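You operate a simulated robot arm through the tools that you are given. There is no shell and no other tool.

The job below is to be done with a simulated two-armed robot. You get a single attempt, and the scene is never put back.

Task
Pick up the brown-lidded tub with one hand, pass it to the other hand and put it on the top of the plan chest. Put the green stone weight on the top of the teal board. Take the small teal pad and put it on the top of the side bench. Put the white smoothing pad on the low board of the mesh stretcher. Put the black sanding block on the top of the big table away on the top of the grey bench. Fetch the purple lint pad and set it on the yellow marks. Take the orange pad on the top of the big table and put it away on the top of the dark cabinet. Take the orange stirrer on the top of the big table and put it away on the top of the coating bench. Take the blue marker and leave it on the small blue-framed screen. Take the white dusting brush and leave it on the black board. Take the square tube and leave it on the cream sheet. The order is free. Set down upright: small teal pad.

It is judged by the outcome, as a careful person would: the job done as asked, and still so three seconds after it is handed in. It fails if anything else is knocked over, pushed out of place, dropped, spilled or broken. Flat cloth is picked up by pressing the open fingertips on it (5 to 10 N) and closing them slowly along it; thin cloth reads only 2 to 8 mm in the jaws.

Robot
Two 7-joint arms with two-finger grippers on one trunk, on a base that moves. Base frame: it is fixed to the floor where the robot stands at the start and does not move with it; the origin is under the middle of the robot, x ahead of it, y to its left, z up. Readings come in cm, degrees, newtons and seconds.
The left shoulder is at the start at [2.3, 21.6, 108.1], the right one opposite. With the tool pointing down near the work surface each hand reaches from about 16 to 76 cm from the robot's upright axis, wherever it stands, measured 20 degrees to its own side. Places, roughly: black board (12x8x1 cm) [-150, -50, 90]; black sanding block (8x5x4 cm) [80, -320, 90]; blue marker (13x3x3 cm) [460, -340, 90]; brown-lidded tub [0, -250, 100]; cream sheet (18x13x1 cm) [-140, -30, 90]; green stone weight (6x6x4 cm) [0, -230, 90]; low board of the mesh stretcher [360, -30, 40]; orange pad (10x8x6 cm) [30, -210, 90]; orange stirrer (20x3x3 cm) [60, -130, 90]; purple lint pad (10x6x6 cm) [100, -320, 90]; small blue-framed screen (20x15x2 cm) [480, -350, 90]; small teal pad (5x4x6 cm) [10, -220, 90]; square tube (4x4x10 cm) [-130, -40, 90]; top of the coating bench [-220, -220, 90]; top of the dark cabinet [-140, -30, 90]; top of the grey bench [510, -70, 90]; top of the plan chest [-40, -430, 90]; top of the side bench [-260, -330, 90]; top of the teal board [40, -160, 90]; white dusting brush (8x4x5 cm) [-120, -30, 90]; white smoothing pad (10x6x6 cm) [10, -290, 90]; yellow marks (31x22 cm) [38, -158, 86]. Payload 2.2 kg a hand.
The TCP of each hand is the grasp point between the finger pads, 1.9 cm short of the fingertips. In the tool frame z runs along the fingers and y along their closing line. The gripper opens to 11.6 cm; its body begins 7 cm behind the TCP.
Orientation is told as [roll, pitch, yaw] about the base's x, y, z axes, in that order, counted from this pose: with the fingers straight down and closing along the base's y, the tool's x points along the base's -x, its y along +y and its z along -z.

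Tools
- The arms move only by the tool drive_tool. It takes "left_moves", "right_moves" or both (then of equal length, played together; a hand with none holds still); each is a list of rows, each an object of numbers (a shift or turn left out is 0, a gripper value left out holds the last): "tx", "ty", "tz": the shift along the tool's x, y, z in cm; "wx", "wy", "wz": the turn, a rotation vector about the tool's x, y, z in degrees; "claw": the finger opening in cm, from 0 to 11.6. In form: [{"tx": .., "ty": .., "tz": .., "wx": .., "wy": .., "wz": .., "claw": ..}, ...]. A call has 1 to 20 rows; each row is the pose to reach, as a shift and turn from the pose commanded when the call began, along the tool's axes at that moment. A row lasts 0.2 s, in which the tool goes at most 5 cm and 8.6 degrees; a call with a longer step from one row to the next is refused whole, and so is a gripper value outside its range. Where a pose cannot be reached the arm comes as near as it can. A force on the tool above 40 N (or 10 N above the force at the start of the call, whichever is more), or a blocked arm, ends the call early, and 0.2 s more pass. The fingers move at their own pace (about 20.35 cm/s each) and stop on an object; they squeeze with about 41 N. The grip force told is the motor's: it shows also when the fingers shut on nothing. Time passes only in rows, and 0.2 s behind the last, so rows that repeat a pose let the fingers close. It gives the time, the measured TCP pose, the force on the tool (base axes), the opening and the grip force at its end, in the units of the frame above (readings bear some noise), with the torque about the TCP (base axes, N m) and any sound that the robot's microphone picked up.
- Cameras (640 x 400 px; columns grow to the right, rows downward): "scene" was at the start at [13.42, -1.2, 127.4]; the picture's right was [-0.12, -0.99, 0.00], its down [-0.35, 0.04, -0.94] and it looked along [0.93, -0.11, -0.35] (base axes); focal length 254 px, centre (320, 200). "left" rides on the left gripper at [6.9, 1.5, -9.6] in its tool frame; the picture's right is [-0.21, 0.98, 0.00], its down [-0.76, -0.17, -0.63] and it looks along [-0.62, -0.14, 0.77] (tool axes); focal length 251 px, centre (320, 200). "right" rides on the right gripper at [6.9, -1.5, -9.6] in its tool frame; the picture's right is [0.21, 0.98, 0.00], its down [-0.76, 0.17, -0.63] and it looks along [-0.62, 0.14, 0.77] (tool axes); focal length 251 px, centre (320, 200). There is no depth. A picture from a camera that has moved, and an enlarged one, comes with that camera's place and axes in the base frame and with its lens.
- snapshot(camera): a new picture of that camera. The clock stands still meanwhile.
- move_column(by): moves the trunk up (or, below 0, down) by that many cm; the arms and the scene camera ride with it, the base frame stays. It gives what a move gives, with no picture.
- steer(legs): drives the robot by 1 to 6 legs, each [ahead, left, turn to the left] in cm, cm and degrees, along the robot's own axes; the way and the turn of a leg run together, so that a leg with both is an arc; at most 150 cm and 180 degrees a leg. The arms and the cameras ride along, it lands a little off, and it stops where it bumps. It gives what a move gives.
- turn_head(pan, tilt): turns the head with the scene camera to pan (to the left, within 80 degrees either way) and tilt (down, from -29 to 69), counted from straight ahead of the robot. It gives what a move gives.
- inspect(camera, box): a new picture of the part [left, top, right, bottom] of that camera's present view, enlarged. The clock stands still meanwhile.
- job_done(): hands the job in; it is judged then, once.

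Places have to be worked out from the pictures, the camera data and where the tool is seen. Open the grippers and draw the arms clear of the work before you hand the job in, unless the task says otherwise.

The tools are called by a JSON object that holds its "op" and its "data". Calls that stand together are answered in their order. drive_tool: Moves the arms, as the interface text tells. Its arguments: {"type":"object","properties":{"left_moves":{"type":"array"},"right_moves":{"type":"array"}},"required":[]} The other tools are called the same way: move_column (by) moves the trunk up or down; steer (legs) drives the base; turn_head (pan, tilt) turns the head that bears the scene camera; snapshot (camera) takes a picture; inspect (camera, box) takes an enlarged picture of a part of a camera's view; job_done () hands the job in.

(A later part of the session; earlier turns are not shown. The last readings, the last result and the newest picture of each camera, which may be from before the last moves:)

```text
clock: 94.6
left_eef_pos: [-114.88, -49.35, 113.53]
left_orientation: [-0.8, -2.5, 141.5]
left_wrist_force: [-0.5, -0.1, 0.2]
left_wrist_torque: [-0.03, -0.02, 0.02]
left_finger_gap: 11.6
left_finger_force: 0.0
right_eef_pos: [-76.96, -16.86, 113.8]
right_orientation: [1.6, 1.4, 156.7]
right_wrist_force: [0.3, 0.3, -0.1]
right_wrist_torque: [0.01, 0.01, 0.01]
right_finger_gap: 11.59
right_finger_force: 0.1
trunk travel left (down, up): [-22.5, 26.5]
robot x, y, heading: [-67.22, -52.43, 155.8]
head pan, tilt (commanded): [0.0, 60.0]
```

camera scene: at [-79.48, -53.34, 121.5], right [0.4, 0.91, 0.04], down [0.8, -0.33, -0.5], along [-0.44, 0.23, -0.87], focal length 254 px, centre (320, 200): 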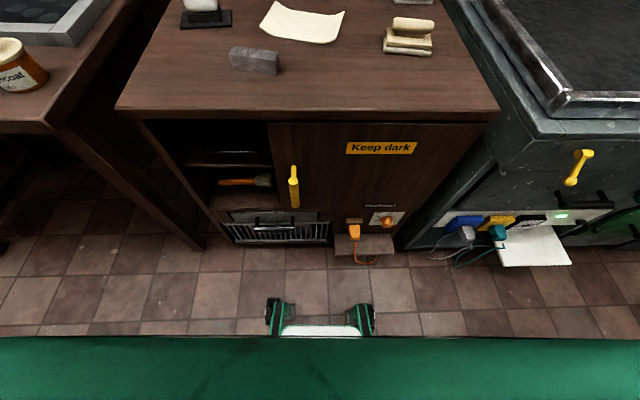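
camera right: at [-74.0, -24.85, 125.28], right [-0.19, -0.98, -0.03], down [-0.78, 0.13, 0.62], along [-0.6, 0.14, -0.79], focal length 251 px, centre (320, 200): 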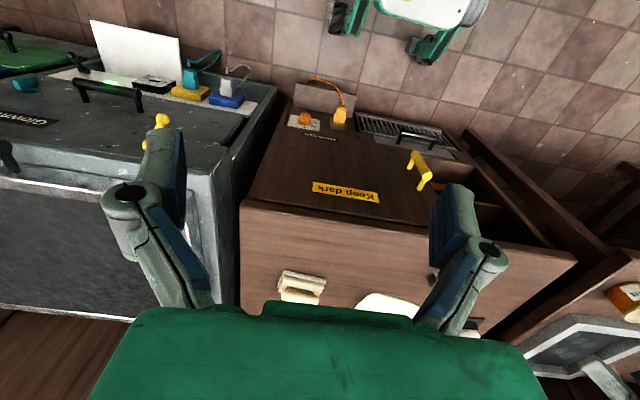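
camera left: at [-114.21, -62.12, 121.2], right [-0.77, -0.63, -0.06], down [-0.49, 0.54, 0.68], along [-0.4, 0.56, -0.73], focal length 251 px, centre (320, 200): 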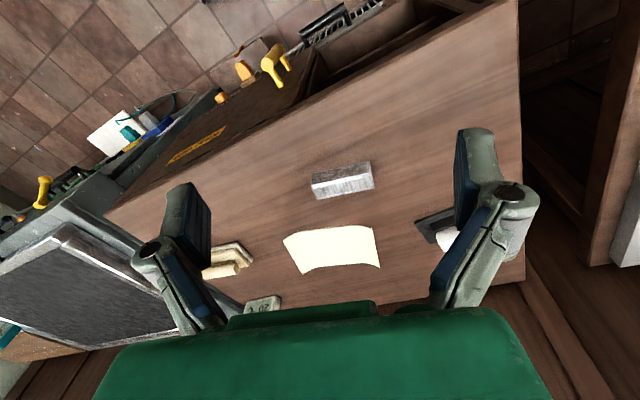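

The arm holding a world pose may be feeding the sway. I pass time with head moves only and watch whether it dies down.

{"op": "turn_head", "data": {"pan": 0, "tilt": 45}}

{"op": "turn_head", "data": {"pan": 0, "tilt": 46}}

{"op": "turn_head", "data": {"pan": 0, "tilt": 45}}

{"op": "turn_head", "data": {"pan": 0, "tilt": 46}}

{"op": "turn_head", "data": {"pan": 0, "tilt": 45}}

```text
clock: 95.4
left_eef_pos: [-114.03, -47.47, 113.69]
left_orientation: [0.0, -2.2, 141.3]
left_wrist_force: [0.8, 1.3, -0.6]
left_wrist_torque: [-0.11, 0.04, 0.0]
left_finger_gap: 11.61
left_finger_force: 0.1
right_eef_pos: [-76.24, -15.12, 113.36]
right_orientation: [2.5, 1.6, 156.6]
right_wrist_force: [0.5, -0.4, 0.2]
right_wrist_torque: [-0.04, 0.01, -0.01]
right_finger_gap: 11.61
right_finger_force: 0.1
trunk travel left (down, up): [-22.5, 26.5]
robot x, y, heading: [-66.63, -52.6, 156.2]
head pan, tilt (commanded): [0.0, 45.0]
```

```text
clock: 96.0
left_eef_pos: [-113.96, -47.42, 113.66]
left_orientation: [0.0, -2.5, 141.3]
left_wrist_force: [0.2, 1.2, 0.0]
left_wrist_torque: [-0.1, 0.06, 0.01]
left_finger_gap: 11.6
left_finger_force: 0.2
right_eef_pos: [-76.15, -14.99, 112.89]
right_orientation: [2.4, 2.5, 156.6]
right_wrist_force: [-0.1, 0.7, 0.1]
right_wrist_torque: [-0.02, -0.01, -0.01]
right_finger_gap: 11.59
right_finger_force: 0.0
trunk travel left (down, up): [-22.5, 26.5]
robot x, y, heading: [-66.91, -52.16, 156.3]
head pan, tilt (commanded): [0.0, 46.0]
```

```text
clock: 96.6
left_eef_pos: [-116.48, -52.93, 113.02]
left_orientation: [-2.5, -3.0, 141.7]
left_wrist_force: [-0.5, -2.0, 0.3]
left_wrist_torque: [0.16, -0.06, -0.01]
left_finger_gap: 11.58
left_finger_force: 0.0
right_eef_pos: [-78.64, -20.35, 114.36]
right_orientation: [-0.3, 2.2, 156.7]
right_wrist_force: [-0.8, -0.2, -0.3]
right_wrist_torque: [0.03, -0.01, 0.0]
right_finger_gap: 11.57
right_finger_force: 0.1
trunk travel left (down, up): [-22.5, 26.5]
robot x, y, heading: [-67.53, -53.36, 156.1]
head pan, tilt (commanded): [0.0, 45.0]
```

```text
clock: 97.2
left_eef_pos: [-115.56, -51.19, 113.28]
left_orientation: [-1.7, -2.7, 141.6]
left_wrist_force: [-0.1, -1.4, 0.0]
left_wrist_torque: [0.07, -0.01, 0.05]
left_finger_gap: 11.63
left_finger_force: 0.1
right_eef_pos: [-77.7, -18.52, 114.01]
right_orientation: [0.8, 1.5, 156.8]
right_wrist_force: [-0.4, -0.5, 0.2]
right_wrist_torque: [0.03, -0.04, 0.02]
right_finger_gap: 11.62
right_finger_force: 0.0
trunk travel left (down, up): [-22.5, 26.5]
robot x, y, heading: [-67.11, -52.98, 156.2]
head pan, tilt (commanded): [0.0, 46.0]
```

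```text
clock: 97.8
left_eef_pos: [-113.27, -45.83, 113.94]
left_orientation: [0.8, -2.2, 141.2]
left_wrist_force: [1.7, 2.3, 0.8]
left_wrist_torque: [-0.21, 0.11, -0.01]
left_finger_gap: 11.59
left_finger_force: 0.0
right_eef_pos: [-75.58, -13.36, 112.79]
right_orientation: [3.2, 2.0, 156.8]
right_wrist_force: [0.4, 0.2, -0.5]
right_wrist_torque: [-0.14, 0.05, 0.01]
right_finger_gap: 11.58
right_finger_force: 0.0
trunk travel left (down, up): [-22.5, 26.5]
robot x, y, heading: [-66.54, -51.67, 156.2]
head pan, tilt (commanded): [0.0, 45.0]
```

The sway (about 1.3 s period) is not decaying. I back away from the furniture and lower the trunk to lower the centre of mass.

{"op": "steer", "data": {"legs": [[-25, 0, 0]]}}

{"op": "move_column", "data": {"by": -20}}

{"op": "turn_head", "data": {"pan": 0, "tilt": 40}}

{"op": "turn_head", "data": {"pan": 0, "tilt": 41}}

{"op": "turn_head", "data": {"pan": 0, "tilt": 40}}

{"op": "turn_head", "data": {"pan": 0, "tilt": 41}}

```text
clock: 99.6
left_eef_pos: [-91.54, -57.31, 113.76]
left_orientation: [0.0, -2.3, 141.5]
left_wrist_force: [0.8, 1.3, -0.6]
left_wrist_torque: [-0.09, -0.01, -0.02]
left_finger_gap: 11.59
left_finger_force: 0.1
right_eef_pos: [-53.66, -24.78, 113.11]
right_orientation: [2.6, 1.6, 156.8]
right_wrist_force: [0.0, -0.4, 0.6]
right_wrist_torque: [0.01, 0.09, -0.03]
right_finger_gap: 11.58
right_finger_force: 0.1
trunk travel left (down, up): [-22.5, 26.5]
robot x, y, heading: [-44.77, -61.98, 156.4]
head pan, tilt (commanded): [0.0, 45.0]
```

```text
clock: 101.8
left_eef_pos: [-91.68, -58.64, 93.61]
left_orientation: [-0.5, -2.6, 141.4]
left_wrist_force: [1.2, 1.8, 0.0]
left_wrist_torque: [-0.15, 0.05, 0.0]
left_finger_gap: 11.58
left_finger_force: 0.0
right_eef_pos: [-54.15, -26.15, 93.56]
right_orientation: [1.9, 2.1, 156.8]
right_wrist_force: [0.4, 1.8, 0.4]
right_wrist_torque: [-0.05, 0.08, -0.04]
right_finger_gap: 11.61
right_finger_force: 0.0
trunk travel left (down, up): [-2.5, 46.5]
robot x, y, heading: [-44.23, -61.23, 156.4]
head pan, tilt (commanded): [0.0, 45.0]
```

```text
clock: 102.4
left_eef_pos: [-93.25, -62.17, 93.12]
left_orientation: [-2.5, -3.0, 141.7]
left_wrist_force: [0.6, -0.2, -0.9]
left_wrist_torque: [0.05, -0.02, 0.03]
left_finger_gap: 11.62
left_finger_force: 0.0
right_eef_pos: [-55.58, -29.47, 94.4]
right_orientation: [0.0, 2.1, 156.8]
right_wrist_force: [-0.5, -0.8, 0.2]
right_wrist_torque: [0.01, -0.06, 0.0]
right_finger_gap: 11.6
right_finger_force: 0.0
trunk travel left (down, up): [-2.5, 46.5]
robot x, y, heading: [-44.69, -62.25, 156.3]
head pan, tilt (commanded): [0.0, 40.0]
```

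```text
clock: 103.0
left_eef_pos: [-94.19, -64.36, 92.76]
left_orientation: [-3.5, -3.3, 142.0]
left_wrist_force: [-0.5, -2.8, 0.2]
left_wrist_torque: [0.19, -0.09, -0.01]
left_finger_gap: 11.58
left_finger_force: 0.0
right_eef_pos: [-56.45, -31.62, 95.04]
right_orientation: [-1.1, 1.4, 156.9]
right_wrist_force: [-0.2, -1.8, 0.1]
right_wrist_torque: [0.09, -0.06, -0.01]
right_finger_gap: 11.6
right_finger_force: 0.0
trunk travel left (down, up): [-2.5, 46.5]
robot x, y, heading: [-44.86, -62.69, 156.2]
head pan, tilt (commanded): [0.0, 41.0]
```

```text
clock: 103.7
left_eef_pos: [-92.77, -61.24, 93.36]
left_orientation: [-2.0, -2.8, 141.7]
left_wrist_force: [0.0, -0.7, 0.3]
left_wrist_torque: [0.0, 0.0, 0.0]
left_finger_gap: 11.61
left_finger_force: 0.0
right_eef_pos: [-55.11, -28.58, 94.42]
right_orientation: [0.6, 1.4, 156.7]
right_wrist_force: [-0.8, -0.2, 0.5]
right_wrist_torque: [0.03, 0.02, 0.01]
right_finger_gap: 11.61
right_finger_force: 0.1
trunk travel left (down, up): [-2.5, 46.5]
robot x, y, heading: [-44.11, -61.65, 156.4]
head pan, tilt (commanded): [0.0, 40.0]
```

```text
clock: 104.3
left_eef_pos: [-91.45, -57.96, 93.79]
left_orientation: [-0.2, -2.7, 141.5]
left_wrist_force: [1.6, 1.9, -0.2]
left_wrist_torque: [-0.21, 0.07, 0.01]
left_finger_gap: 11.62
left_finger_force: 0.2
right_eef_pos: [-53.64, -25.41, 93.47]
right_orientation: [2.4, 1.7, 156.7]
right_wrist_force: [0.3, 1.5, 0.0]
right_wrist_torque: [-0.14, 0.02, -0.02]
right_finger_gap: 11.6
right_finger_force: 0.1
trunk travel left (down, up): [-2.5, 46.5]
robot x, y, heading: [-44.02, -61.05, 156.4]
head pan, tilt (commanded): [0.0, 41.0]
```

Still swaying. I try a long plain wait to see the natural decay.

{"op": "move_column", "data": {"by": -2}}

{"op": "move_column", "data": {"by": 0}}

{"op": "move_column", "data": {"by": 0}}

{"op": "move_column", "data": {"by": 0}}

{"op": "steer", "data": {"legs": [[0, 0, 0]]}}

{"op": "steer", "data": {"legs": [[0, 0, 0], [0, 0, 0], [0, 0, 0]]}}

```text
clock: 104.9
left_eef_pos: [-91.6, -58.41, 91.73]
left_orientation: [-0.4, -2.7, 141.2]
left_wrist_force: [1.7, 1.4, 0.6]
left_wrist_torque: [-0.13, 0.08, 0.01]
left_finger_gap: 11.59
left_finger_force: 0.0
right_eef_pos: [-53.96, -25.74, 91.54]
right_orientation: [2.2, 1.9, 156.8]
right_wrist_force: [-0.3, -0.1, 0.4]
right_wrist_torque: [-0.09, 0.04, -0.01]
right_finger_gap: 11.62
right_finger_force: 0.1
trunk travel left (down, up): [-0.5, 48.5]
robot x, y, heading: [-44.17, -61.64, 156.1]
head pan, tilt (commanded): [0.0, 41.0]
```

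```text
clock: 105.4
left_eef_pos: [-93.69, -63.42, 91.09]
left_orientation: [-3.0, -3.2, 141.8]
left_wrist_force: [-0.3, -2.0, -0.7]
left_wrist_torque: [0.15, -0.06, -0.01]
left_finger_gap: 11.61
left_finger_force: 0.1
right_eef_pos: [-56.15, -30.64, 92.78]
right_orientation: [-0.5, 1.7, 156.8]
right_wrist_force: [-0.8, -1.2, -0.2]
right_wrist_torque: [0.11, -0.04, 0.03]
right_finger_gap: 11.6
right_finger_force: 0.0
trunk travel left (down, up): [-0.5, 48.5]
robot x, y, heading: [-44.57, -62.68, 156.1]
head pan, tilt (commanded): [0.0, 41.0]
```

```text
clock: 105.9
left_eef_pos: [-92.36, -60.36, 91.34]
left_orientation: [-1.4, -2.8, 141.7]
left_wrist_force: [0.5, 0.6, -0.2]
left_wrist_torque: [-0.05, 0.01, -0.03]
left_finger_gap: 11.59
left_finger_force: 0.0
right_eef_pos: [-54.63, -27.74, 92.19]
right_orientation: [1.2, 1.3, 156.8]
right_wrist_force: [0.5, 1.2, 0.6]
right_wrist_torque: [0.0, -0.02, 0.0]
right_finger_gap: 11.63
right_finger_force: 0.0
trunk travel left (down, up): [-0.5, 48.5]
robot x, y, heading: [-44.25, -61.62, 156.5]
head pan, tilt (commanded): [0.0, 41.0]
```

```text
clock: 106.4
left_eef_pos: [-91.97, -59.32, 91.54]
left_orientation: [-0.9, -2.8, 141.4]
left_wrist_force: [1.6, 1.2, 0.0]
left_wrist_torque: [-0.12, 0.03, -0.01]
left_finger_gap: 11.59
left_finger_force: 0.1
right_eef_pos: [-54.39, -26.74, 91.81]
right_orientation: [1.6, 1.9, 156.6]
right_wrist_force: [0.5, 1.1, -0.3]
right_wrist_torque: [-0.06, 0.04, -0.01]
right_finger_gap: 11.6
right_finger_force: 0.1
trunk travel left (down, up): [-0.5, 48.5]
robot x, y, heading: [-44.45, -61.69, 156.2]
head pan, tilt (commanded): [0.0, 41.0]
```

```text
clock: 107.1
left_eef_pos: [-92.52, -60.71, 91.46]
left_orientation: [-1.5, -2.9, 141.6]
left_wrist_force: [0.3, 0.6, 0.0]
left_wrist_torque: [-0.04, 0.01, 0.02]
left_finger_gap: 11.61
left_finger_force: 0.1
right_eef_pos: [-54.9, -28.09, 92.14]
right_orientation: [1.0, 1.9, 156.8]
right_wrist_force: [1.0, -0.1, -0.8]
right_wrist_torque: [-0.01, -0.01, -0.01]
right_finger_gap: 11.61
right_finger_force: 0.1
trunk travel left (down, up): [-0.5, 48.5]
robot x, y, heading: [-44.31, -61.73, 156.0]
head pan, tilt (commanded): [0.0, 41.0]
```

```text
clock: 108.4
left_eef_pos: [-93.02, -61.95, 91.37]
left_orientation: [-2.2, -3.1, 141.7]
left_wrist_force: [-1.1, -1.1, -0.5]
left_wrist_torque: [0.12, -0.06, 0.02]
left_finger_gap: 11.59
left_finger_force: 0.1
right_eef_pos: [-55.35, -29.25, 92.41]
right_orientation: [0.4, 1.9, 156.8]
right_wrist_force: [-0.6, -0.8, 0.0]
right_wrist_torque: [0.06, -0.05, -0.02]
right_finger_gap: 11.63
right_finger_force: 0.0
trunk travel left (down, up): [-0.5, 48.5]
robot x, y, heading: [-44.56, -62.35, 156.5]
head pan, tilt (commanded): [0.0, 41.0]
```

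With the trunk low it decays. I let it settle fully.

{"op": "steer", "data": {"legs": [[0, 0, 0], [0, 0, 0], [0, 0, 0], [0, 0, 0], [0, 0, 0], [0, 0, 0]]}}

{"op": "steer", "data": {"legs": [[0, 0, 0], [0, 0, 0], [0, 0, 0], [0, 0, 0], [0, 0, 0], [0, 0, 0]]}}

{"op": "steer", "data": {"legs": [[0, 0, 0], [0, 0, 0], [0, 0, 0], [0, 0, 0], [0, 0, 0], [0, 0, 0]]}}

```text
clock: 110.6
left_eef_pos: [-92.65, -61.29, 91.56]
left_orientation: [-1.6, -3.0, 141.7]
left_wrist_force: [-0.3, 0.2, 0.6]
left_wrist_torque: [0.01, 0.01, 0.01]
left_finger_gap: 11.57
left_finger_force: 0.2
right_eef_pos: [-54.87, -28.52, 92.12]
right_orientation: [0.9, 1.9, 156.9]
right_wrist_force: [-0.4, -0.2, -0.4]
right_wrist_torque: [-0.02, 0.02, 0.02]
right_finger_gap: 11.61
right_finger_force: 0.1
trunk travel left (down, up): [-0.5, 48.5]
robot x, y, heading: [-44.68, -62.1, 156.5]
head pan, tilt (commanded): [0.0, 41.0]
```

```text
clock: 112.8
left_eef_pos: [-92.46, -61.45, 91.58]
left_orientation: [-1.6, -3.0, 141.7]
left_wrist_force: [0.2, 0.5, -1.0]
left_wrist_torque: [-0.04, 0.0, -0.02]
left_finger_gap: 11.63
left_finger_force: 0.1
right_eef_pos: [-54.78, -28.58, 92.08]
right_orientation: [0.8, 2.1, 156.8]
right_wrist_force: [0.9, -0.2, 0.2]
right_wrist_torque: [0.02, 0.01, 0.0]
right_finger_gap: 11.59
right_finger_force: 0.1
trunk travel left (down, up): [-0.5, 48.5]
robot x, y, heading: [-44.69, -62.21, 156.3]
head pan, tilt (commanded): [0.0, 41.0]
```

```text
clock: 115.0
left_eef_pos: [-92.44, -61.47, 91.63]
left_orientation: [-1.7, -3.2, 141.7]
left_wrist_force: [-0.7, 0.1, -1.2]
left_wrist_torque: [-0.03, -0.01, -0.01]
left_finger_gap: 11.6
left_finger_force: 0.1
right_eef_pos: [-54.73, -28.73, 92.2]
right_orientation: [0.7, 1.9, 156.8]
right_wrist_force: [-1.1, 0.2, -0.7]
right_wrist_torque: [-0.01, 0.0, 0.04]
right_finger_gap: 11.6
right_finger_force: 0.0
trunk travel left (down, up): [-0.5, 48.5]
robot x, y, heading: [-44.37, -62.17, 156.3]
head pan, tilt (commanded): [0.0, 41.0]
```

Settled. I raise the trunk partway so the hands clear the cabinet, then drive straight forward 30 cm and wait calmly.

{"op": "move_column", "data": {"by": 16}}

{"op": "steer", "data": {"legs": [[30, 0, 0], [0, 0, 0], [0, 0, 0], [0, 0, 0]]}}

{"op": "steer", "data": {"legs": [[0, 0, 0], [0, 0, 0], [0, 0, 0], [0, 0, 0]]}}

{"op": "snapshot", "data": {"camera": "left"}}

{"op": "snapshot", "data": {"camera": "scene"}}

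```text
clock: 116.9
left_eef_pos: [-92.27, -61.55, 107.54]
left_orientation: [-1.7, -3.1, 141.6]
left_wrist_force: [1.1, -0.1, 0.0]
left_wrist_torque: [-0.01, -0.01, -0.02]
left_finger_gap: 11.56
left_finger_force: 0.1
right_eef_pos: [-54.8, -28.83, 108.06]
right_orientation: [0.7, 2.3, 156.8]
right_wrist_force: [0.0, 0.1, -0.4]
right_wrist_torque: [0.04, -0.02, 0.0]
right_finger_gap: 11.6
right_finger_force: 0.2
trunk travel left (down, up): [-16.5, 32.5]
robot x, y, heading: [-44.68, -62.46, 156.4]
head pan, tilt (commanded): [0.0, 41.0]
```

```text
clock: 119.8
left_eef_pos: [-119.8, -49.2, 107.72]
left_orientation: [-1.7, -3.1, 141.5]
left_wrist_force: [0.2, 0.3, 0.4]
left_wrist_torque: [0.01, -0.02, 0.0]
left_finger_gap: 11.63
left_finger_force: 0.1
right_eef_pos: [-82.14, -16.76, 108.06]
right_orientation: [0.7, 2.1, 156.6]
right_wrist_force: [0.1, 0.1, 0.4]
right_wrist_torque: [0.0, 0.01, 0.02]
right_finger_gap: 11.59
right_finger_force: 0.0
trunk travel left (down, up): [-16.5, 32.5]
robot x, y, heading: [-72.43, -50.21, 156.1]
head pan, tilt (commanded): [0.0, 41.0]
```

```text
clock: 121.4
left_eef_pos: [-119.78, -49.24, 107.72]
left_orientation: [-1.7, -3.3, 141.5]
left_wrist_force: [-0.1, -0.2, 0.6]
left_wrist_torque: [0.02, 0.01, -0.02]
left_finger_gap: 11.59
left_finger_force: 0.0
right_eef_pos: [-82.11, -16.75, 108.14]
right_orientation: [0.8, 2.3, 156.5]
right_wrist_force: [-1.0, 0.6, 0.2]
right_wrist_torque: [0.05, -0.03, 0.01]
right_finger_gap: 11.6
right_finger_force: 0.0
trunk travel left (down, up): [-16.5, 32.5]
robot x, y, heading: [-72.09, -50.06, 156.3]
head pan, tilt (commanded): [0.0, 41.0]
```

```text
taken
camera left: at [-114.99, -55.27, 116.88], right [-0.78, -0.63, -0.02], down [-0.47, 0.56, 0.68], along [-0.42, 0.54, -0.73], focal length 251 px, centre (320, 200)
```

left: 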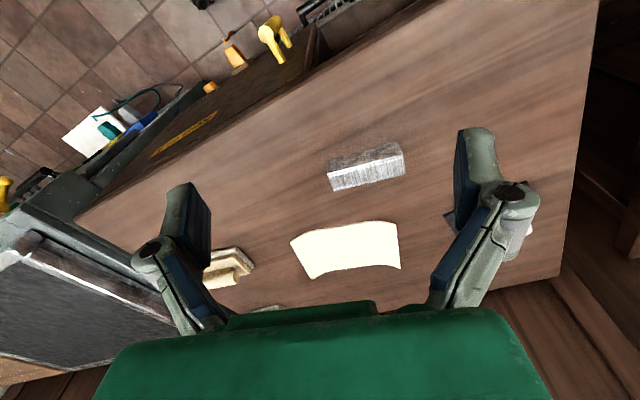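

```text
taken
camera scene: at [-83.46, -44.96, 118.17], right [0.41, 0.91, 0.0], down [0.6, -0.27, -0.75], along [-0.69, 0.31, -0.66], focal length 254 px, centre (320, 200)
```

scene: 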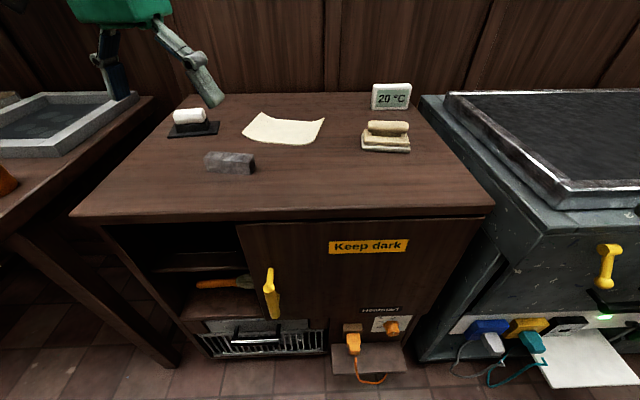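

Steady now. I enlarge the tube in the wrist view to get its exact pose.

{"op": "inspect", "data": {"camera": "left", "box": [280, 120, 440, 220]}}

{"op": "inspect", "data": {"camera": "scene", "box": [150, 90, 310, 190]}}

```text
4.00 times, centred on (360, 170) of left
camera zoom: at [-114.99, -55.27, 116.88], right [-0.78, -0.63, -0.02], down [-0.47, 0.56, 0.68], along [-0.42, 0.54, -0.73], focal length 1006 px, centre (160, 320)
```

zoom: 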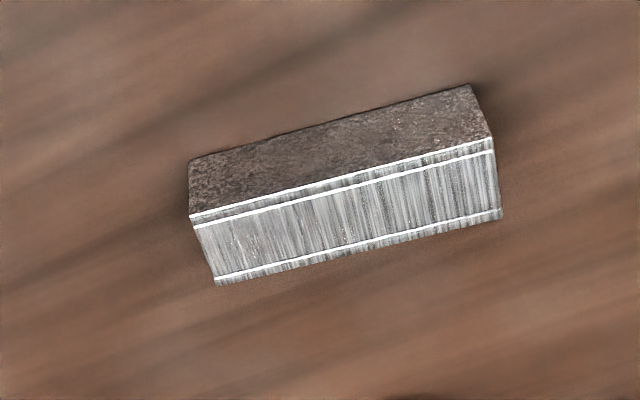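

```text
4.00 times, centred on (230, 140) of scene
camera zoom: at [-83.46, -44.96, 118.17], right [0.41, 0.91, 0.0], down [0.6, -0.27, -0.75], along [-0.69, 0.31, -0.66], focal length 1014 px, centre (680, 440)
```

zoom: 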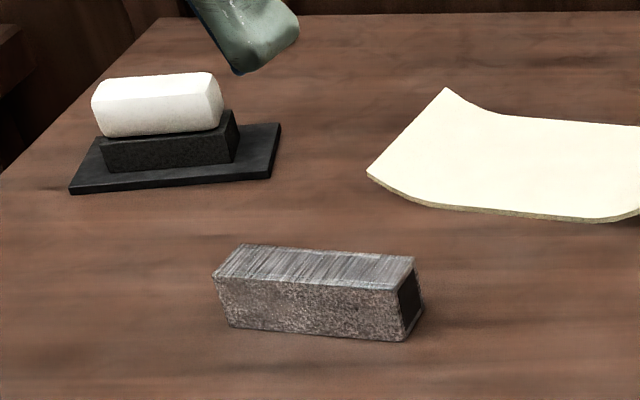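

Tube centre ≈(-131.2,-43.8), long axis at 238°, top z≈91.6. I straighten the hand above it, then turn it about 96° to grip across the 4 cm width.

{"op": "drive_tool", "data": {"left_moves": [{"tx": -4, "ty": 1, "wx": -0.8, "wy": 1.6}, {"tx": -8, "ty": 2, "wx": -1.7, "wy": 3.2}, {"tx": -12.2, "ty": 2.9, "wx": -1.7, "wy": 3.2}, {"tx": -12.2, "ty": 2.9, "wx": -1.7, "wy": 3.2}]}}

{"op": "drive_tool", "data": {"left_moves": [{"wz": -8}, {"wz": -16}, {"wz": -24}, {"wz": -32}, {"wz": -40}, {"wz": -48}, {"wz": -48}]}}

```text
clock: 122.4
left_eef_pos: [-131.29, -44.12, 108.37]
left_orientation: [0.0, -0.3, 141.5]
left_wrist_force: [-0.4, -0.3, -0.2]
left_wrist_torque: [0.01, 0.06, 0.02]
left_finger_gap: 11.56
left_finger_force: 0.1
right_eef_pos: [-81.78, -17.01, 108.06]
right_orientation: [0.6, 2.5, 156.6]
right_wrist_force: [1.2, -0.6, 0.4]
right_wrist_torque: [0.0, 0.01, 0.03]
right_finger_gap: 11.61
right_finger_force: 0.1
trunk travel left (down, up): [-16.5, 32.5]
robot x, y, heading: [-72.14, -50.06, 155.6]
head pan, tilt (commanded): [0.0, 41.0]
```

```text
clock: 124.0
left_eef_pos: [-130.97, -44.08, 108.48]
left_orientation: [-0.1, -0.1, -170.5]
left_wrist_force: [0.4, 0.2, -0.3]
left_wrist_torque: [0.01, 0.02, 0.0]
left_finger_gap: 11.6
left_finger_force: 0.2
right_eef_pos: [-81.83, -16.84, 108.01]
right_orientation: [0.7, 2.4, 156.5]
right_wrist_force: [0.7, 0.3, 0.1]
right_wrist_torque: [-0.01, -0.04, 0.0]
right_finger_gap: 11.58
right_finger_force: 0.0
trunk travel left (down, up): [-16.5, 32.5]
robot x, y, heading: [-71.57, -50.03, 155.8]
head pan, tilt (commanded): [0.0, 41.0]
```

Good. I complete the turn to yaw 238° and look.

{"op": "drive_tool", "data": {"left_moves": [{"wz": -8}, {"wz": -16}, {"wz": -24}, {"wz": -32}, {"wz": -40}, {"wz": -48.4}, {"wz": -48.4, "tz": 3}, {"wz": -48.4, "tz": 6}, {"wz": -48.4, "tz": 6}]}}

{"op": "snapshot", "data": {"camera": "left"}}

```text
clock: 126.0
left_eef_pos: [-131.03, -43.74, 102.29]
left_orientation: [-0.3, 0.0, -122.2]
left_wrist_force: [0.6, -0.6, -0.4]
left_wrist_torque: [0.02, 0.03, 0.02]
left_finger_gap: 11.61
left_finger_force: 0.0
right_eef_pos: [-81.79, -16.78, 107.97]
right_orientation: [0.7, 2.4, 156.6]
right_wrist_force: [0.3, -0.1, -0.3]
right_wrist_torque: [0.0, -0.01, 0.0]
right_finger_gap: 11.6
right_finger_force: 0.2
trunk travel left (down, up): [-16.5, 32.5]
robot x, y, heading: [-71.72, -49.97, 155.7]
head pan, tilt (commanded): [0.0, 41.0]
```

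```text
taken
camera left: at [-125.95, -38.64, 111.94], right [0.71, -0.7, 0.0], down [-0.54, -0.55, 0.63], along [-0.45, -0.45, -0.77], focal length 251 px, centre (320, 200)
```

left: 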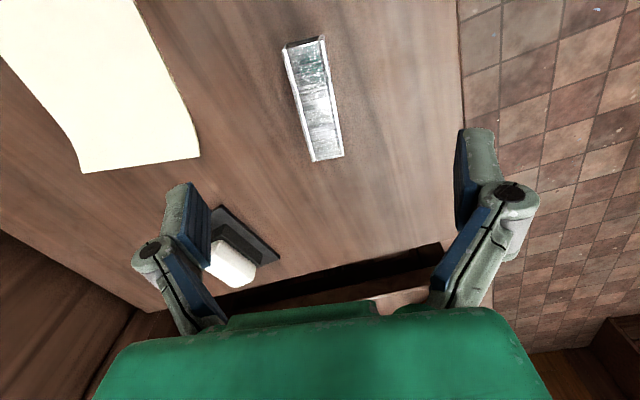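

Aligned. I descend slowly to z≈90.6 around the tube.

{"op": "drive_tool", "data": {"left_moves": [{"tx": 0.5, "tz": 2}, {"tx": 0.5, "tz": 4}, {"tx": 0.5, "tz": 6}, {"tx": 0.5, "tz": 8}, {"tx": 0.5, "tz": 9.5}, {"tx": 0.5, "tz": 10.8}, {"tx": 0.5, "tz": 11.6}, {"tx": 0.5, "tz": 11.6}]}}

{"op": "snapshot", "data": {"camera": "left"}}

```text
clock: 127.8
left_eef_pos: [-130.76, -43.62, 90.77]
left_orientation: [-0.2, 0.0, -122.2]
left_wrist_force: [0.5, 0.7, -0.4]
left_wrist_torque: [0.02, 0.01, -0.02]
left_finger_gap: 11.6
left_finger_force: 0.1
right_eef_pos: [-81.83, -16.89, 108.05]
right_orientation: [0.6, 2.5, 156.5]
right_wrist_force: [0.3, -0.1, 1.1]
right_wrist_torque: [-0.01, -0.02, 0.0]
right_finger_gap: 11.61
right_finger_force: 0.0
trunk travel left (down, up): [-16.5, 32.5]
robot x, y, heading: [-72.2, -50.28, 155.6]
head pan, tilt (commanded): [0.0, 41.0]
```

```text
taken
camera left: at [-125.74, -38.57, 100.43], right [0.71, -0.7, 0.0], down [-0.54, -0.55, 0.63], along [-0.45, -0.45, -0.77], focal length 251 px, centre (320, 200)
```

left: 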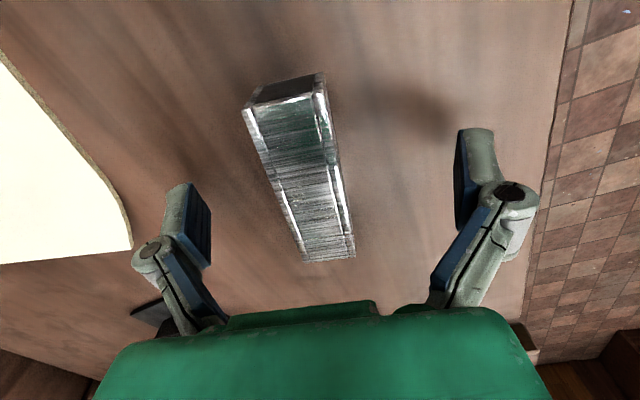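

The tube is between the fingers. I close.

{"op": "drive_tool", "data": {"left_moves": [{"claw": 9}, {"claw": 7}, {"claw": 5}, {"claw": 3}, {"claw": 2}, {"claw": 2}]}}

{"op": "drive_tool", "data": {"left_moves": [{"tz": -2}, {"tz": -4}, {"tz": -6}, {"tz": -8}, {"tz": -8}]}}

{"op": "snapshot", "data": {"camera": "left"}}

{"op": "snapshot", "data": {"camera": "scene"}}

```text
clock: 129.2
left_eef_pos: [-130.88, -43.62, 90.85]
left_orientation: [-0.2, -0.1, -122.3]
left_wrist_force: [-1.1, 0.1, 0.6]
left_wrist_torque: [-0.01, 0.0, 0.01]
left_finger_gap: 3.21
left_finger_force: 41.0
right_eef_pos: [-81.85, -16.76, 107.97]
right_orientation: [0.7, 2.5, 156.6]
right_wrist_force: [-0.8, 0.9, -0.1]
right_wrist_torque: [-0.02, -0.02, 0.04]
right_finger_gap: 11.6
right_finger_force: 0.1
trunk travel left (down, up): [-16.5, 32.5]
robot x, y, heading: [-72.24, -50.01, 155.9]
head pan, tilt (commanded): [0.0, 41.0]
```

```text
clock: 130.4
left_eef_pos: [-130.85, -43.7, 98.59]
left_orientation: [-0.3, 0.0, -122.2]
left_wrist_force: [-0.1, -0.6, -1.5]
left_wrist_torque: [0.0, 0.01, 0.01]
left_finger_gap: 3.21
left_finger_force: 41.1
right_eef_pos: [-81.96, -16.84, 108.05]
right_orientation: [0.7, 2.5, 156.5]
right_wrist_force: [-0.3, 0.6, -0.5]
right_wrist_torque: [-0.01, -0.04, 0.0]
right_finger_gap: 11.6
right_finger_force: 0.1
trunk travel left (down, up): [-16.5, 32.5]
robot x, y, heading: [-72.21, -50.45, 156.1]
head pan, tilt (commanded): [0.0, 41.0]
```

```text
taken
camera left: at [-125.79, -38.55, 108.29], right [0.71, -0.7, 0.0], down [-0.54, -0.55, 0.63], along [-0.45, -0.45, -0.77], focal length 251 px, centre (320, 200)
```

left: 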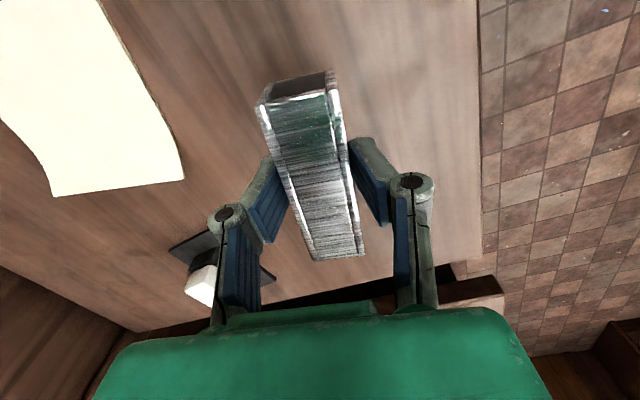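

```text
taken
camera scene: at [-83.55, -44.86, 118.15], right [0.41, 0.91, 0.0], down [0.6, -0.27, -0.75], along [-0.69, 0.3, -0.66], focal length 254 px, centre (320, 200)
```

scene: 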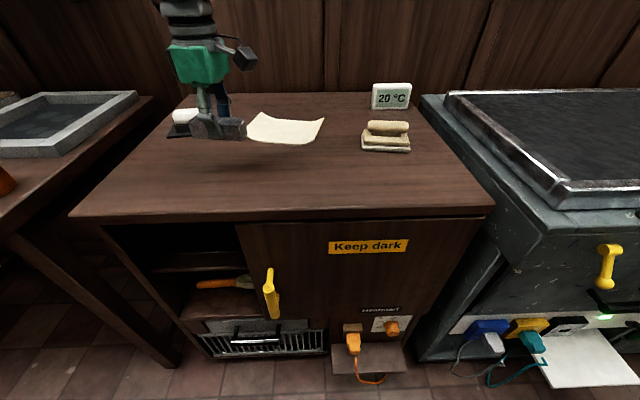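

The tube is held. The sheet's centre is ≈(-144.5,-28.7) with its long axis parallel to the tube; I carry the tube over its nearer half.

{"op": "drive_tool", "data": {"left_moves": [{"tx": 1, "ty": -3}, {"tx": 2, "ty": -6.5}, {"tx": 3.2, "ty": -10}, {"tx": 4.5, "ty": -13.5}, {"tx": 5.5, "ty": -16.5}, {"tx": 5.8, "ty": -17.3}, {"tx": 5.8, "ty": -17.3}, {"tx": 5.8, "ty": -17.3, "tz": 1.5}, {"tx": 5.8, "ty": -17.3, "tz": 3}, {"tx": 5.8, "ty": -17.3, "tz": 3}]}}

{"op": "snapshot", "data": {"camera": "left"}}

{"op": "inspect", "data": {"camera": "scene", "box": [200, 70, 360, 170]}}

```text
clock: 132.6
left_eef_pos: [-139.01, -31.85, 96.03]
left_orientation: [-0.2, -0.1, -122.3]
left_wrist_force: [-0.3, -0.3, -0.9]
left_wrist_torque: [0.02, -0.04, 0.0]
left_finger_gap: 3.21
left_finger_force: 41.1
left hand out of reach, approached as far as the arm can: row 4, 5, 6, 7, 8, 9, 10
right_eef_pos: [-81.91, -16.86, 107.97]
right_orientation: [0.7, 2.6, 156.5]
right_wrist_force: [0.0, 0.1, -0.1]
right_wrist_torque: [-0.03, -0.03, 0.0]
right_finger_gap: 11.58
right_finger_force: 0.0
trunk travel left (down, up): [-16.5, 32.5]
robot x, y, heading: [-72.26, -50.23, 155.6]
head pan, tilt (commanded): [0.0, 41.0]
```

```text
taken
camera left: at [-133.98, -26.81, 105.69], right [0.71, -0.7, 0.0], down [-0.54, -0.55, 0.63], along [-0.45, -0.45, -0.77], focal length 251 px, centre (320, 200)
```

left: 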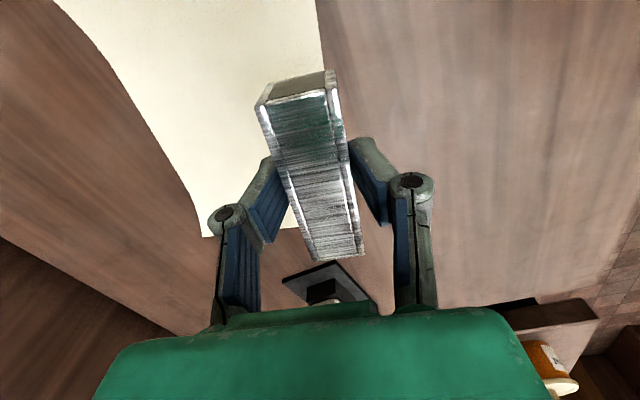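

```text
4.00 times, centred on (280, 120) of scene
camera zoom: at [-83.62, -44.85, 118.15], right [0.41, 0.91, 0.0], down [0.6, -0.27, -0.75], along [-0.69, 0.3, -0.66], focal length 1014 px, centre (480, 520)
```

zoom: 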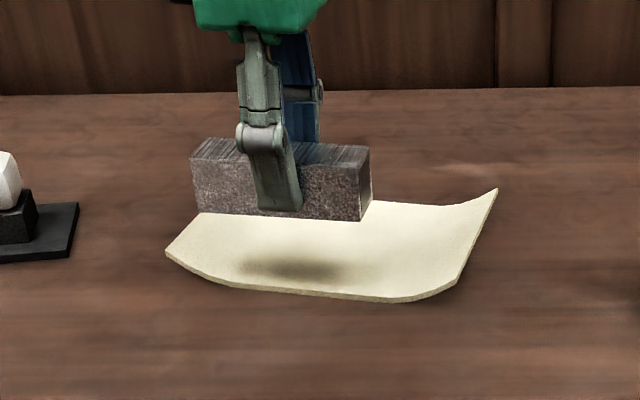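

The hand stops 4 cm short of the target at this wrist angle, so I drive the robot 4 cm forward.

{"op": "steer", "data": {"legs": [[4, 0, 0], [0, 0, 0], [0, 0, 0], [0, 0, 0]]}}

{"op": "drive_tool", "data": {"left_moves": [{"tz": 0.3}, {"tz": 0.3}]}}

{"op": "inspect", "data": {"camera": "scene", "box": [200, 70, 360, 170]}}

{"op": "snapshot", "data": {"camera": "left"}}

```text
clock: 134.4
left_eef_pos: [-142.62, -30.19, 96.14]
left_orientation: [-0.2, 0.0, -122.1]
left_wrist_force: [-0.2, 0.2, -0.7]
left_wrist_torque: [-0.01, 0.0, -0.01]
left_finger_gap: 3.22
left_finger_force: 40.9
right_eef_pos: [-85.56, -15.1, 108.01]
right_orientation: [0.6, 2.4, 156.5]
right_wrist_force: [0.6, -0.2, 0.0]
right_wrist_torque: [0.02, 0.02, -0.03]
right_finger_gap: 11.58
right_finger_force: 0.0
trunk travel left (down, up): [-16.5, 32.5]
robot x, y, heading: [-75.52, -48.72, 156.0]
head pan, tilt (commanded): [0.0, 41.0]
```

```text
clock: 135.0
left_eef_pos: [-142.74, -30.33, 95.93]
left_orientation: [-0.3, 0.0, -122.1]
left_wrist_force: [0.3, 0.4, -0.6]
left_wrist_torque: [-0.03, 0.05, 0.02]
left_finger_gap: 3.18
left_finger_force: 40.8
right_eef_pos: [-85.42, -15.41, 107.96]
right_orientation: [0.6, 2.9, 156.6]
right_wrist_force: [0.2, 0.3, 0.4]
right_wrist_torque: [-0.03, 0.0, -0.02]
right_finger_gap: 11.6
right_finger_force: 0.2
trunk travel left (down, up): [-16.5, 32.5]
robot x, y, heading: [-75.79, -48.62, 155.8]
head pan, tilt (commanded): [0.0, 41.0]
```

```text
4.00 times, centred on (280, 120) of scene
camera zoom: at [-87.33, -43.14, 118.15], right [0.41, 0.91, 0.0], down [0.6, -0.27, -0.75], along [-0.69, 0.3, -0.66], focal length 1014 px, centre (480, 520)
```

zoom: 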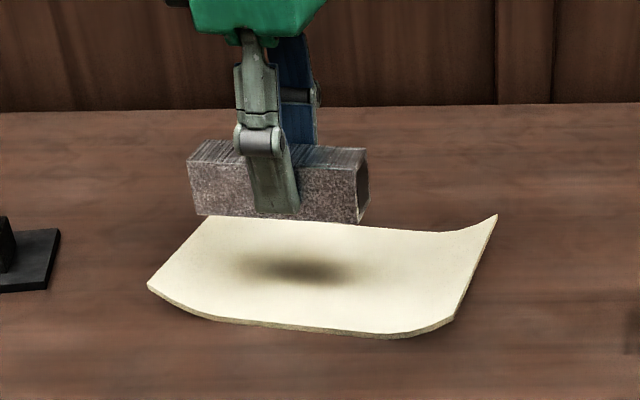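

```text
taken
camera left: at [-137.7, -25.23, 105.59], right [0.71, -0.7, -0.01], down [-0.54, -0.55, 0.63], along [-0.45, -0.45, -0.77], focal length 251 px, centre (320, 200)
```

left: 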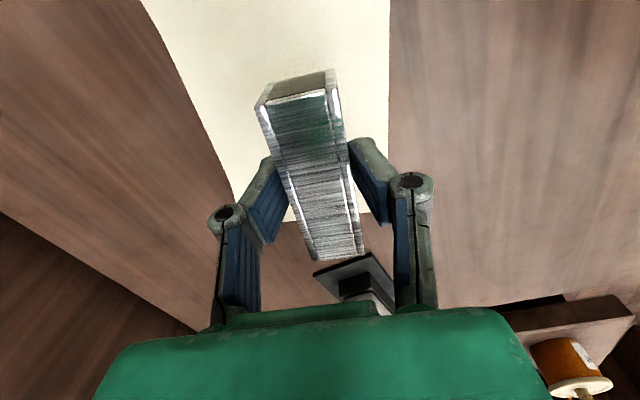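

The tube is over the sheet's middle lengthwise within ~2 cm. I shift 2 cm along it and lower towards the sheet.

{"op": "drive_tool", "data": {"left_moves": [{"tx": 1, "tz": 0.5}, {"tx": 2, "tz": 1.5}, {"tx": 2, "tz": 2.5}, {"tx": 2, "tz": 3.2}, {"tx": 2, "tz": 3.5}, {"tx": 2, "tz": 3.5}]}}

{"op": "inspect", "data": {"camera": "scene", "box": [200, 70, 360, 170]}}

```text
clock: 136.4
left_eef_pos: [-141.54, -28.81, 92.39]
left_orientation: [-0.3, -0.1, -122.2]
left_wrist_force: [0.3, -0.3, -0.2]
left_wrist_torque: [-0.01, 0.03, 0.01]
left_finger_gap: 3.21
left_finger_force: 40.9
right_eef_pos: [-85.44, -15.45, 108.0]
right_orientation: [0.6, 2.8, 156.6]
right_wrist_force: [-0.6, -0.3, 0.3]
right_wrist_torque: [-0.01, 0.03, 0.05]
right_finger_gap: 11.58
right_finger_force: 0.1
trunk travel left (down, up): [-16.5, 32.5]
robot x, y, heading: [-75.48, -48.23, 156.2]
head pan, tilt (commanded): [0.0, 41.0]
```

```text
4.00 times, centred on (280, 120) of scene
camera zoom: at [-87.32, -43.13, 118.15], right [0.41, 0.91, 0.0], down [0.6, -0.27, -0.75], along [-0.69, 0.3, -0.66], focal length 1014 px, centre (480, 520)
```

zoom: 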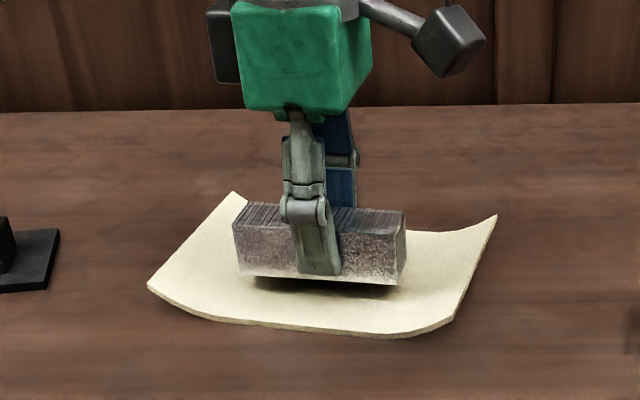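

Well centred over the sheet and nearly touching. I lower the last millimetres gently.

{"op": "drive_tool", "data": {"left_moves": [{"tz": 0.3}, {"tz": 0.6}, {"tz": 0.8}, {"tz": 0.8}]}}

{"op": "inspect", "data": {"camera": "scene", "box": [240, 90, 320, 140]}}

```text
clock: 137.4
left_eef_pos: [-141.72, -28.73, 91.68]
left_orientation: [-0.3, 0.1, -122.2]
left_wrist_force: [-0.3, -0.7, -1.7]
left_wrist_torque: [-0.01, 0.0, 0.04]
left_finger_gap: 3.19
left_finger_force: 40.8
right_eef_pos: [-85.42, -15.42, 107.95]
right_orientation: [0.6, 2.8, 156.5]
right_wrist_force: [0.1, 0.2, 0.3]
right_wrist_torque: [0.02, 0.02, -0.02]
right_finger_gap: 11.62
right_finger_force: 0.0
trunk travel left (down, up): [-16.5, 32.5]
robot x, y, heading: [-75.7, -48.56, 155.9]
head pan, tilt (commanded): [0.0, 41.0]
```

```text
8.00 times, centred on (280, 115) of scene
camera zoom: at [-87.32, -43.13, 118.15], right [0.41, 0.91, 0.0], down [0.6, -0.27, -0.75], along [-0.69, 0.3, -0.66], focal length 2029 px, centre (640, 880)
```

zoom: 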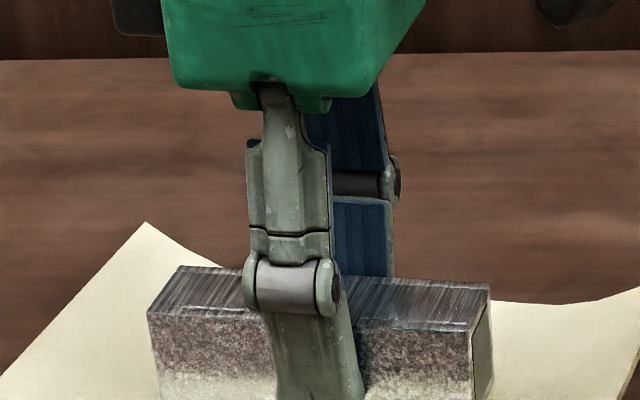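

{"op": "drive_tool", "data": {"left_moves": [{"tz": 0.2}, {"tz": 0.4}, {"tz": 0.5}, {"tz": 0.5}]}}

{"op": "inspect", "data": {"camera": "scene", "box": [240, 110, 320, 160]}}

```text
clock: 138.4
left_eef_pos: [-141.6, -28.6, 91.23]
left_orientation: [-0.4, 0.0, -122.2]
left_wrist_force: [-0.3, 0.2, 0.8]
left_wrist_torque: [-0.07, 0.06, -0.02]
left_finger_gap: 3.2
left_finger_force: 41.5
right_eef_pos: [-85.44, -15.41, 108.01]
right_orientation: [0.5, 2.8, 156.5]
right_wrist_force: [-0.7, -0.4, -1.2]
right_wrist_torque: [-0.02, 0.0, -0.01]
right_finger_gap: 11.6
right_finger_force: 0.0
trunk travel left (down, up): [-16.5, 32.5]
robot x, y, heading: [-75.73, -48.63, 156.0]
head pan, tilt (commanded): [0.0, 41.0]
```

```text
8.00 times, centred on (280, 135) of scene
camera zoom: at [-87.3, -43.14, 118.15], right [0.41, 0.91, 0.0], down [0.6, -0.27, -0.75], along [-0.69, 0.3, -0.66], focal length 2029 px, centre (640, 720)
```

zoom: 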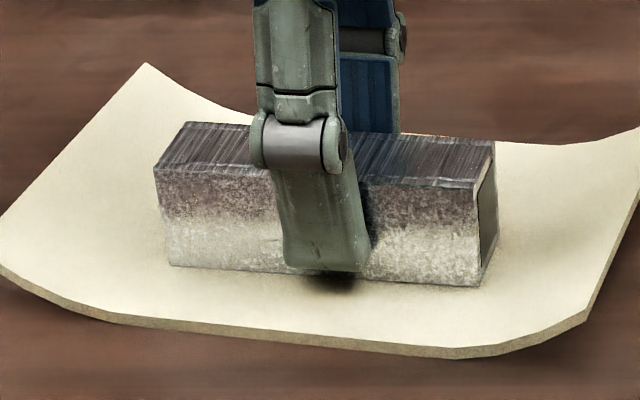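

Just about touching. I lower 2 mm more, open and lift straight up.

{"op": "drive_tool", "data": {"left_moves": [{"tz": 0.2}, {"tz": 0.2}, {"tz": 0.2, "claw": 4.5}, {"tz": 0.2, "claw": 7}, {"tz": 0.2, "claw": 8}, {"tz": 0.2, "claw": 8}, {"tz": -2}, {"tz": -5}, {"tz": -9}, {"tz": -13}, {"tz": -16}]}}

{"op": "snapshot", "data": {"camera": "scene"}}

{"op": "snapshot", "data": {"camera": "left"}}

```text
clock: 140.8
left_eef_pos: [-138.98, -30.11, 106.21]
left_orientation: [-0.3, 0.1, -122.2]
left_wrist_force: [-0.3, 0.9, 0.1]
left_wrist_torque: [-0.03, -0.01, -0.04]
left_finger_gap: 8.01
left_finger_force: 0.0
left hand out of reach, approached as far as the arm can: row 9, 10, 11
right_eef_pos: [-85.41, -15.37, 107.97]
right_orientation: [0.5, 2.7, 156.5]
right_wrist_force: [-0.6, 0.6, 1.1]
right_wrist_torque: [0.01, 0.02, -0.03]
right_finger_gap: 11.57
right_finger_force: 0.1
trunk travel left (down, up): [-16.5, 32.5]
robot x, y, heading: [-75.52, -48.6, 156.1]
head pan, tilt (commanded): [0.0, 41.0]
```

```text
taken
camera scene: at [-87.27, -43.11, 118.15], right [0.41, 0.91, 0.0], down [0.6, -0.27, -0.75], along [-0.69, 0.3, -0.66], focal length 254 px, centre (320, 200)
```

scene: 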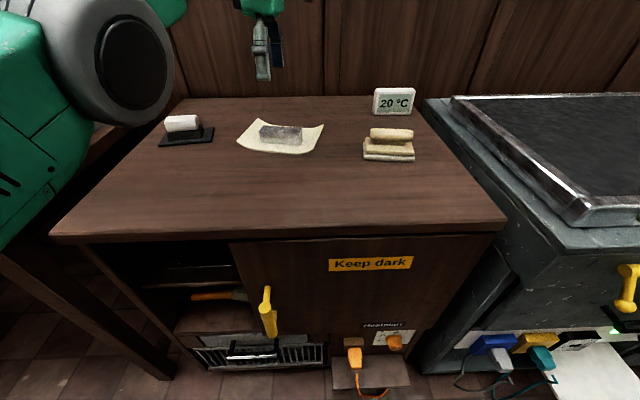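

```text
taken
camera left: at [-133.9, -25.02, 115.82], right [0.71, -0.7, 0.0], down [-0.54, -0.55, 0.63], along [-0.45, -0.45, -0.77], focal length 251 px, centre (320, 200)
```

left: 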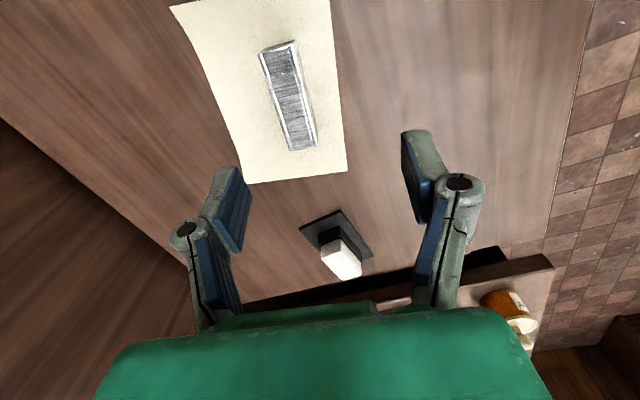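

Both cabinet items are placed. I retract the left hand and turn it back to the robot's heading.

{"op": "drive_tool", "data": {"left_moves": [{"tx": -0.4, "ty": 2.6, "wz": 8}, {"tx": -0.9, "ty": 5.2, "wz": 16}, {"tx": -1.4, "ty": 7.8, "wz": 24}, {"tx": -1.8, "ty": 10.4, "wz": 32}, {"tx": -2.3, "ty": 13, "wz": 40}, {"tx": -2.8, "ty": 15.6, "wz": 48}, {"tx": -3.2, "ty": 18.2, "wz": 56}, {"tx": -3.7, "ty": 21, "wz": 64}, {"tx": -4.2, "ty": 24, "wz": 72}, {"tx": -4.6, "ty": 26.4, "wz": 80}, {"tx": -4.6, "ty": 26.4, "wz": 82, "claw": 11}]}}

{"op": "steer", "data": {"legs": [[-35, 0, 0], [0, 0, 0]]}}

```text
clock: 143.2
left_eef_pos: [-138.4, -31.26, 108.79]
left_orientation: [0.1, -0.2, 155.7]
left_wrist_force: [-0.6, -0.7, -0.1]
left_wrist_torque: [-0.02, -0.01, 0.0]
left_finger_gap: 10.97
left_finger_force: 0.0
left hand out of reach, approached as far as the arm can: row 1, 2, 3, 4, 5, 6, 7, 8, 9, 10, 11
right_eef_pos: [-85.39, -15.22, 107.91]
right_orientation: [0.6, 2.8, 156.5]
right_wrist_force: [0.1, 0.3, 0.3]
right_wrist_torque: [-0.02, -0.02, -0.04]
right_finger_gap: 11.58
right_finger_force: 0.1
trunk travel left (down, up): [-16.5, 32.5]
robot x, y, heading: [-76.13, -48.41, 156.0]
head pan, tilt (commanded): [0.0, 41.0]
```

```text
clock: 145.8
left_eef_pos: [-106.45, -45.28, 108.77]
left_orientation: [-0.1, -0.2, 155.5]
left_wrist_force: [-0.3, 0.3, -0.4]
left_wrist_torque: [0.02, 0.0, 0.01]
left_finger_gap: 10.99
left_finger_force: 0.1
right_eef_pos: [-53.61, -29.46, 107.99]
right_orientation: [0.6, 2.9, 156.3]
right_wrist_force: [-0.2, -0.7, 0.2]
right_wrist_torque: [-0.04, 0.04, 0.0]
right_finger_gap: 11.59
right_finger_force: 0.0
trunk travel left (down, up): [-16.5, 32.5]
robot x, y, heading: [-43.68, -62.82, 155.9]
head pan, tilt (commanded): [0.0, 41.0]
```

The hand turned but did not retract (it had been at its limit). I retract it now that the robot has backed off.

{"op": "drive_tool", "data": {"left_moves": [{"tx": 3, "ty": 1}, {"tx": 6, "ty": 2}, {"tx": 10, "ty": 3}, {"tx": 14, "ty": 4.5}, {"tx": 18, "ty": 6}, {"tx": 22, "ty": 7}, {"tx": 25, "ty": 8}, {"tx": 25, "ty": 8}]}}

```text
clock: 147.6
left_eef_pos: [-86.91, -62.62, 108.87]
left_orientation: [0.1, -0.6, 155.5]
left_wrist_force: [-0.2, 0.5, -0.4]
left_wrist_torque: [-0.01, 0.02, 0.01]
left_finger_gap: 11.02
left_finger_force: 0.0
left hand out of reach, approached as far as the arm can: row 1, 2, 3
right_eef_pos: [-53.04, -29.43, 108.01]
right_orientation: [0.7, 2.8, 156.4]
right_wrist_force: [0.3, 0.0, 0.5]
right_wrist_torque: [-0.01, 0.02, 0.01]
right_finger_gap: 11.6
right_finger_force: 0.1
trunk travel left (down, up): [-16.5, 32.5]
robot x, y, heading: [-43.7, -62.59, 156.0]
head pan, tilt (commanded): [0.0, 41.0]
```

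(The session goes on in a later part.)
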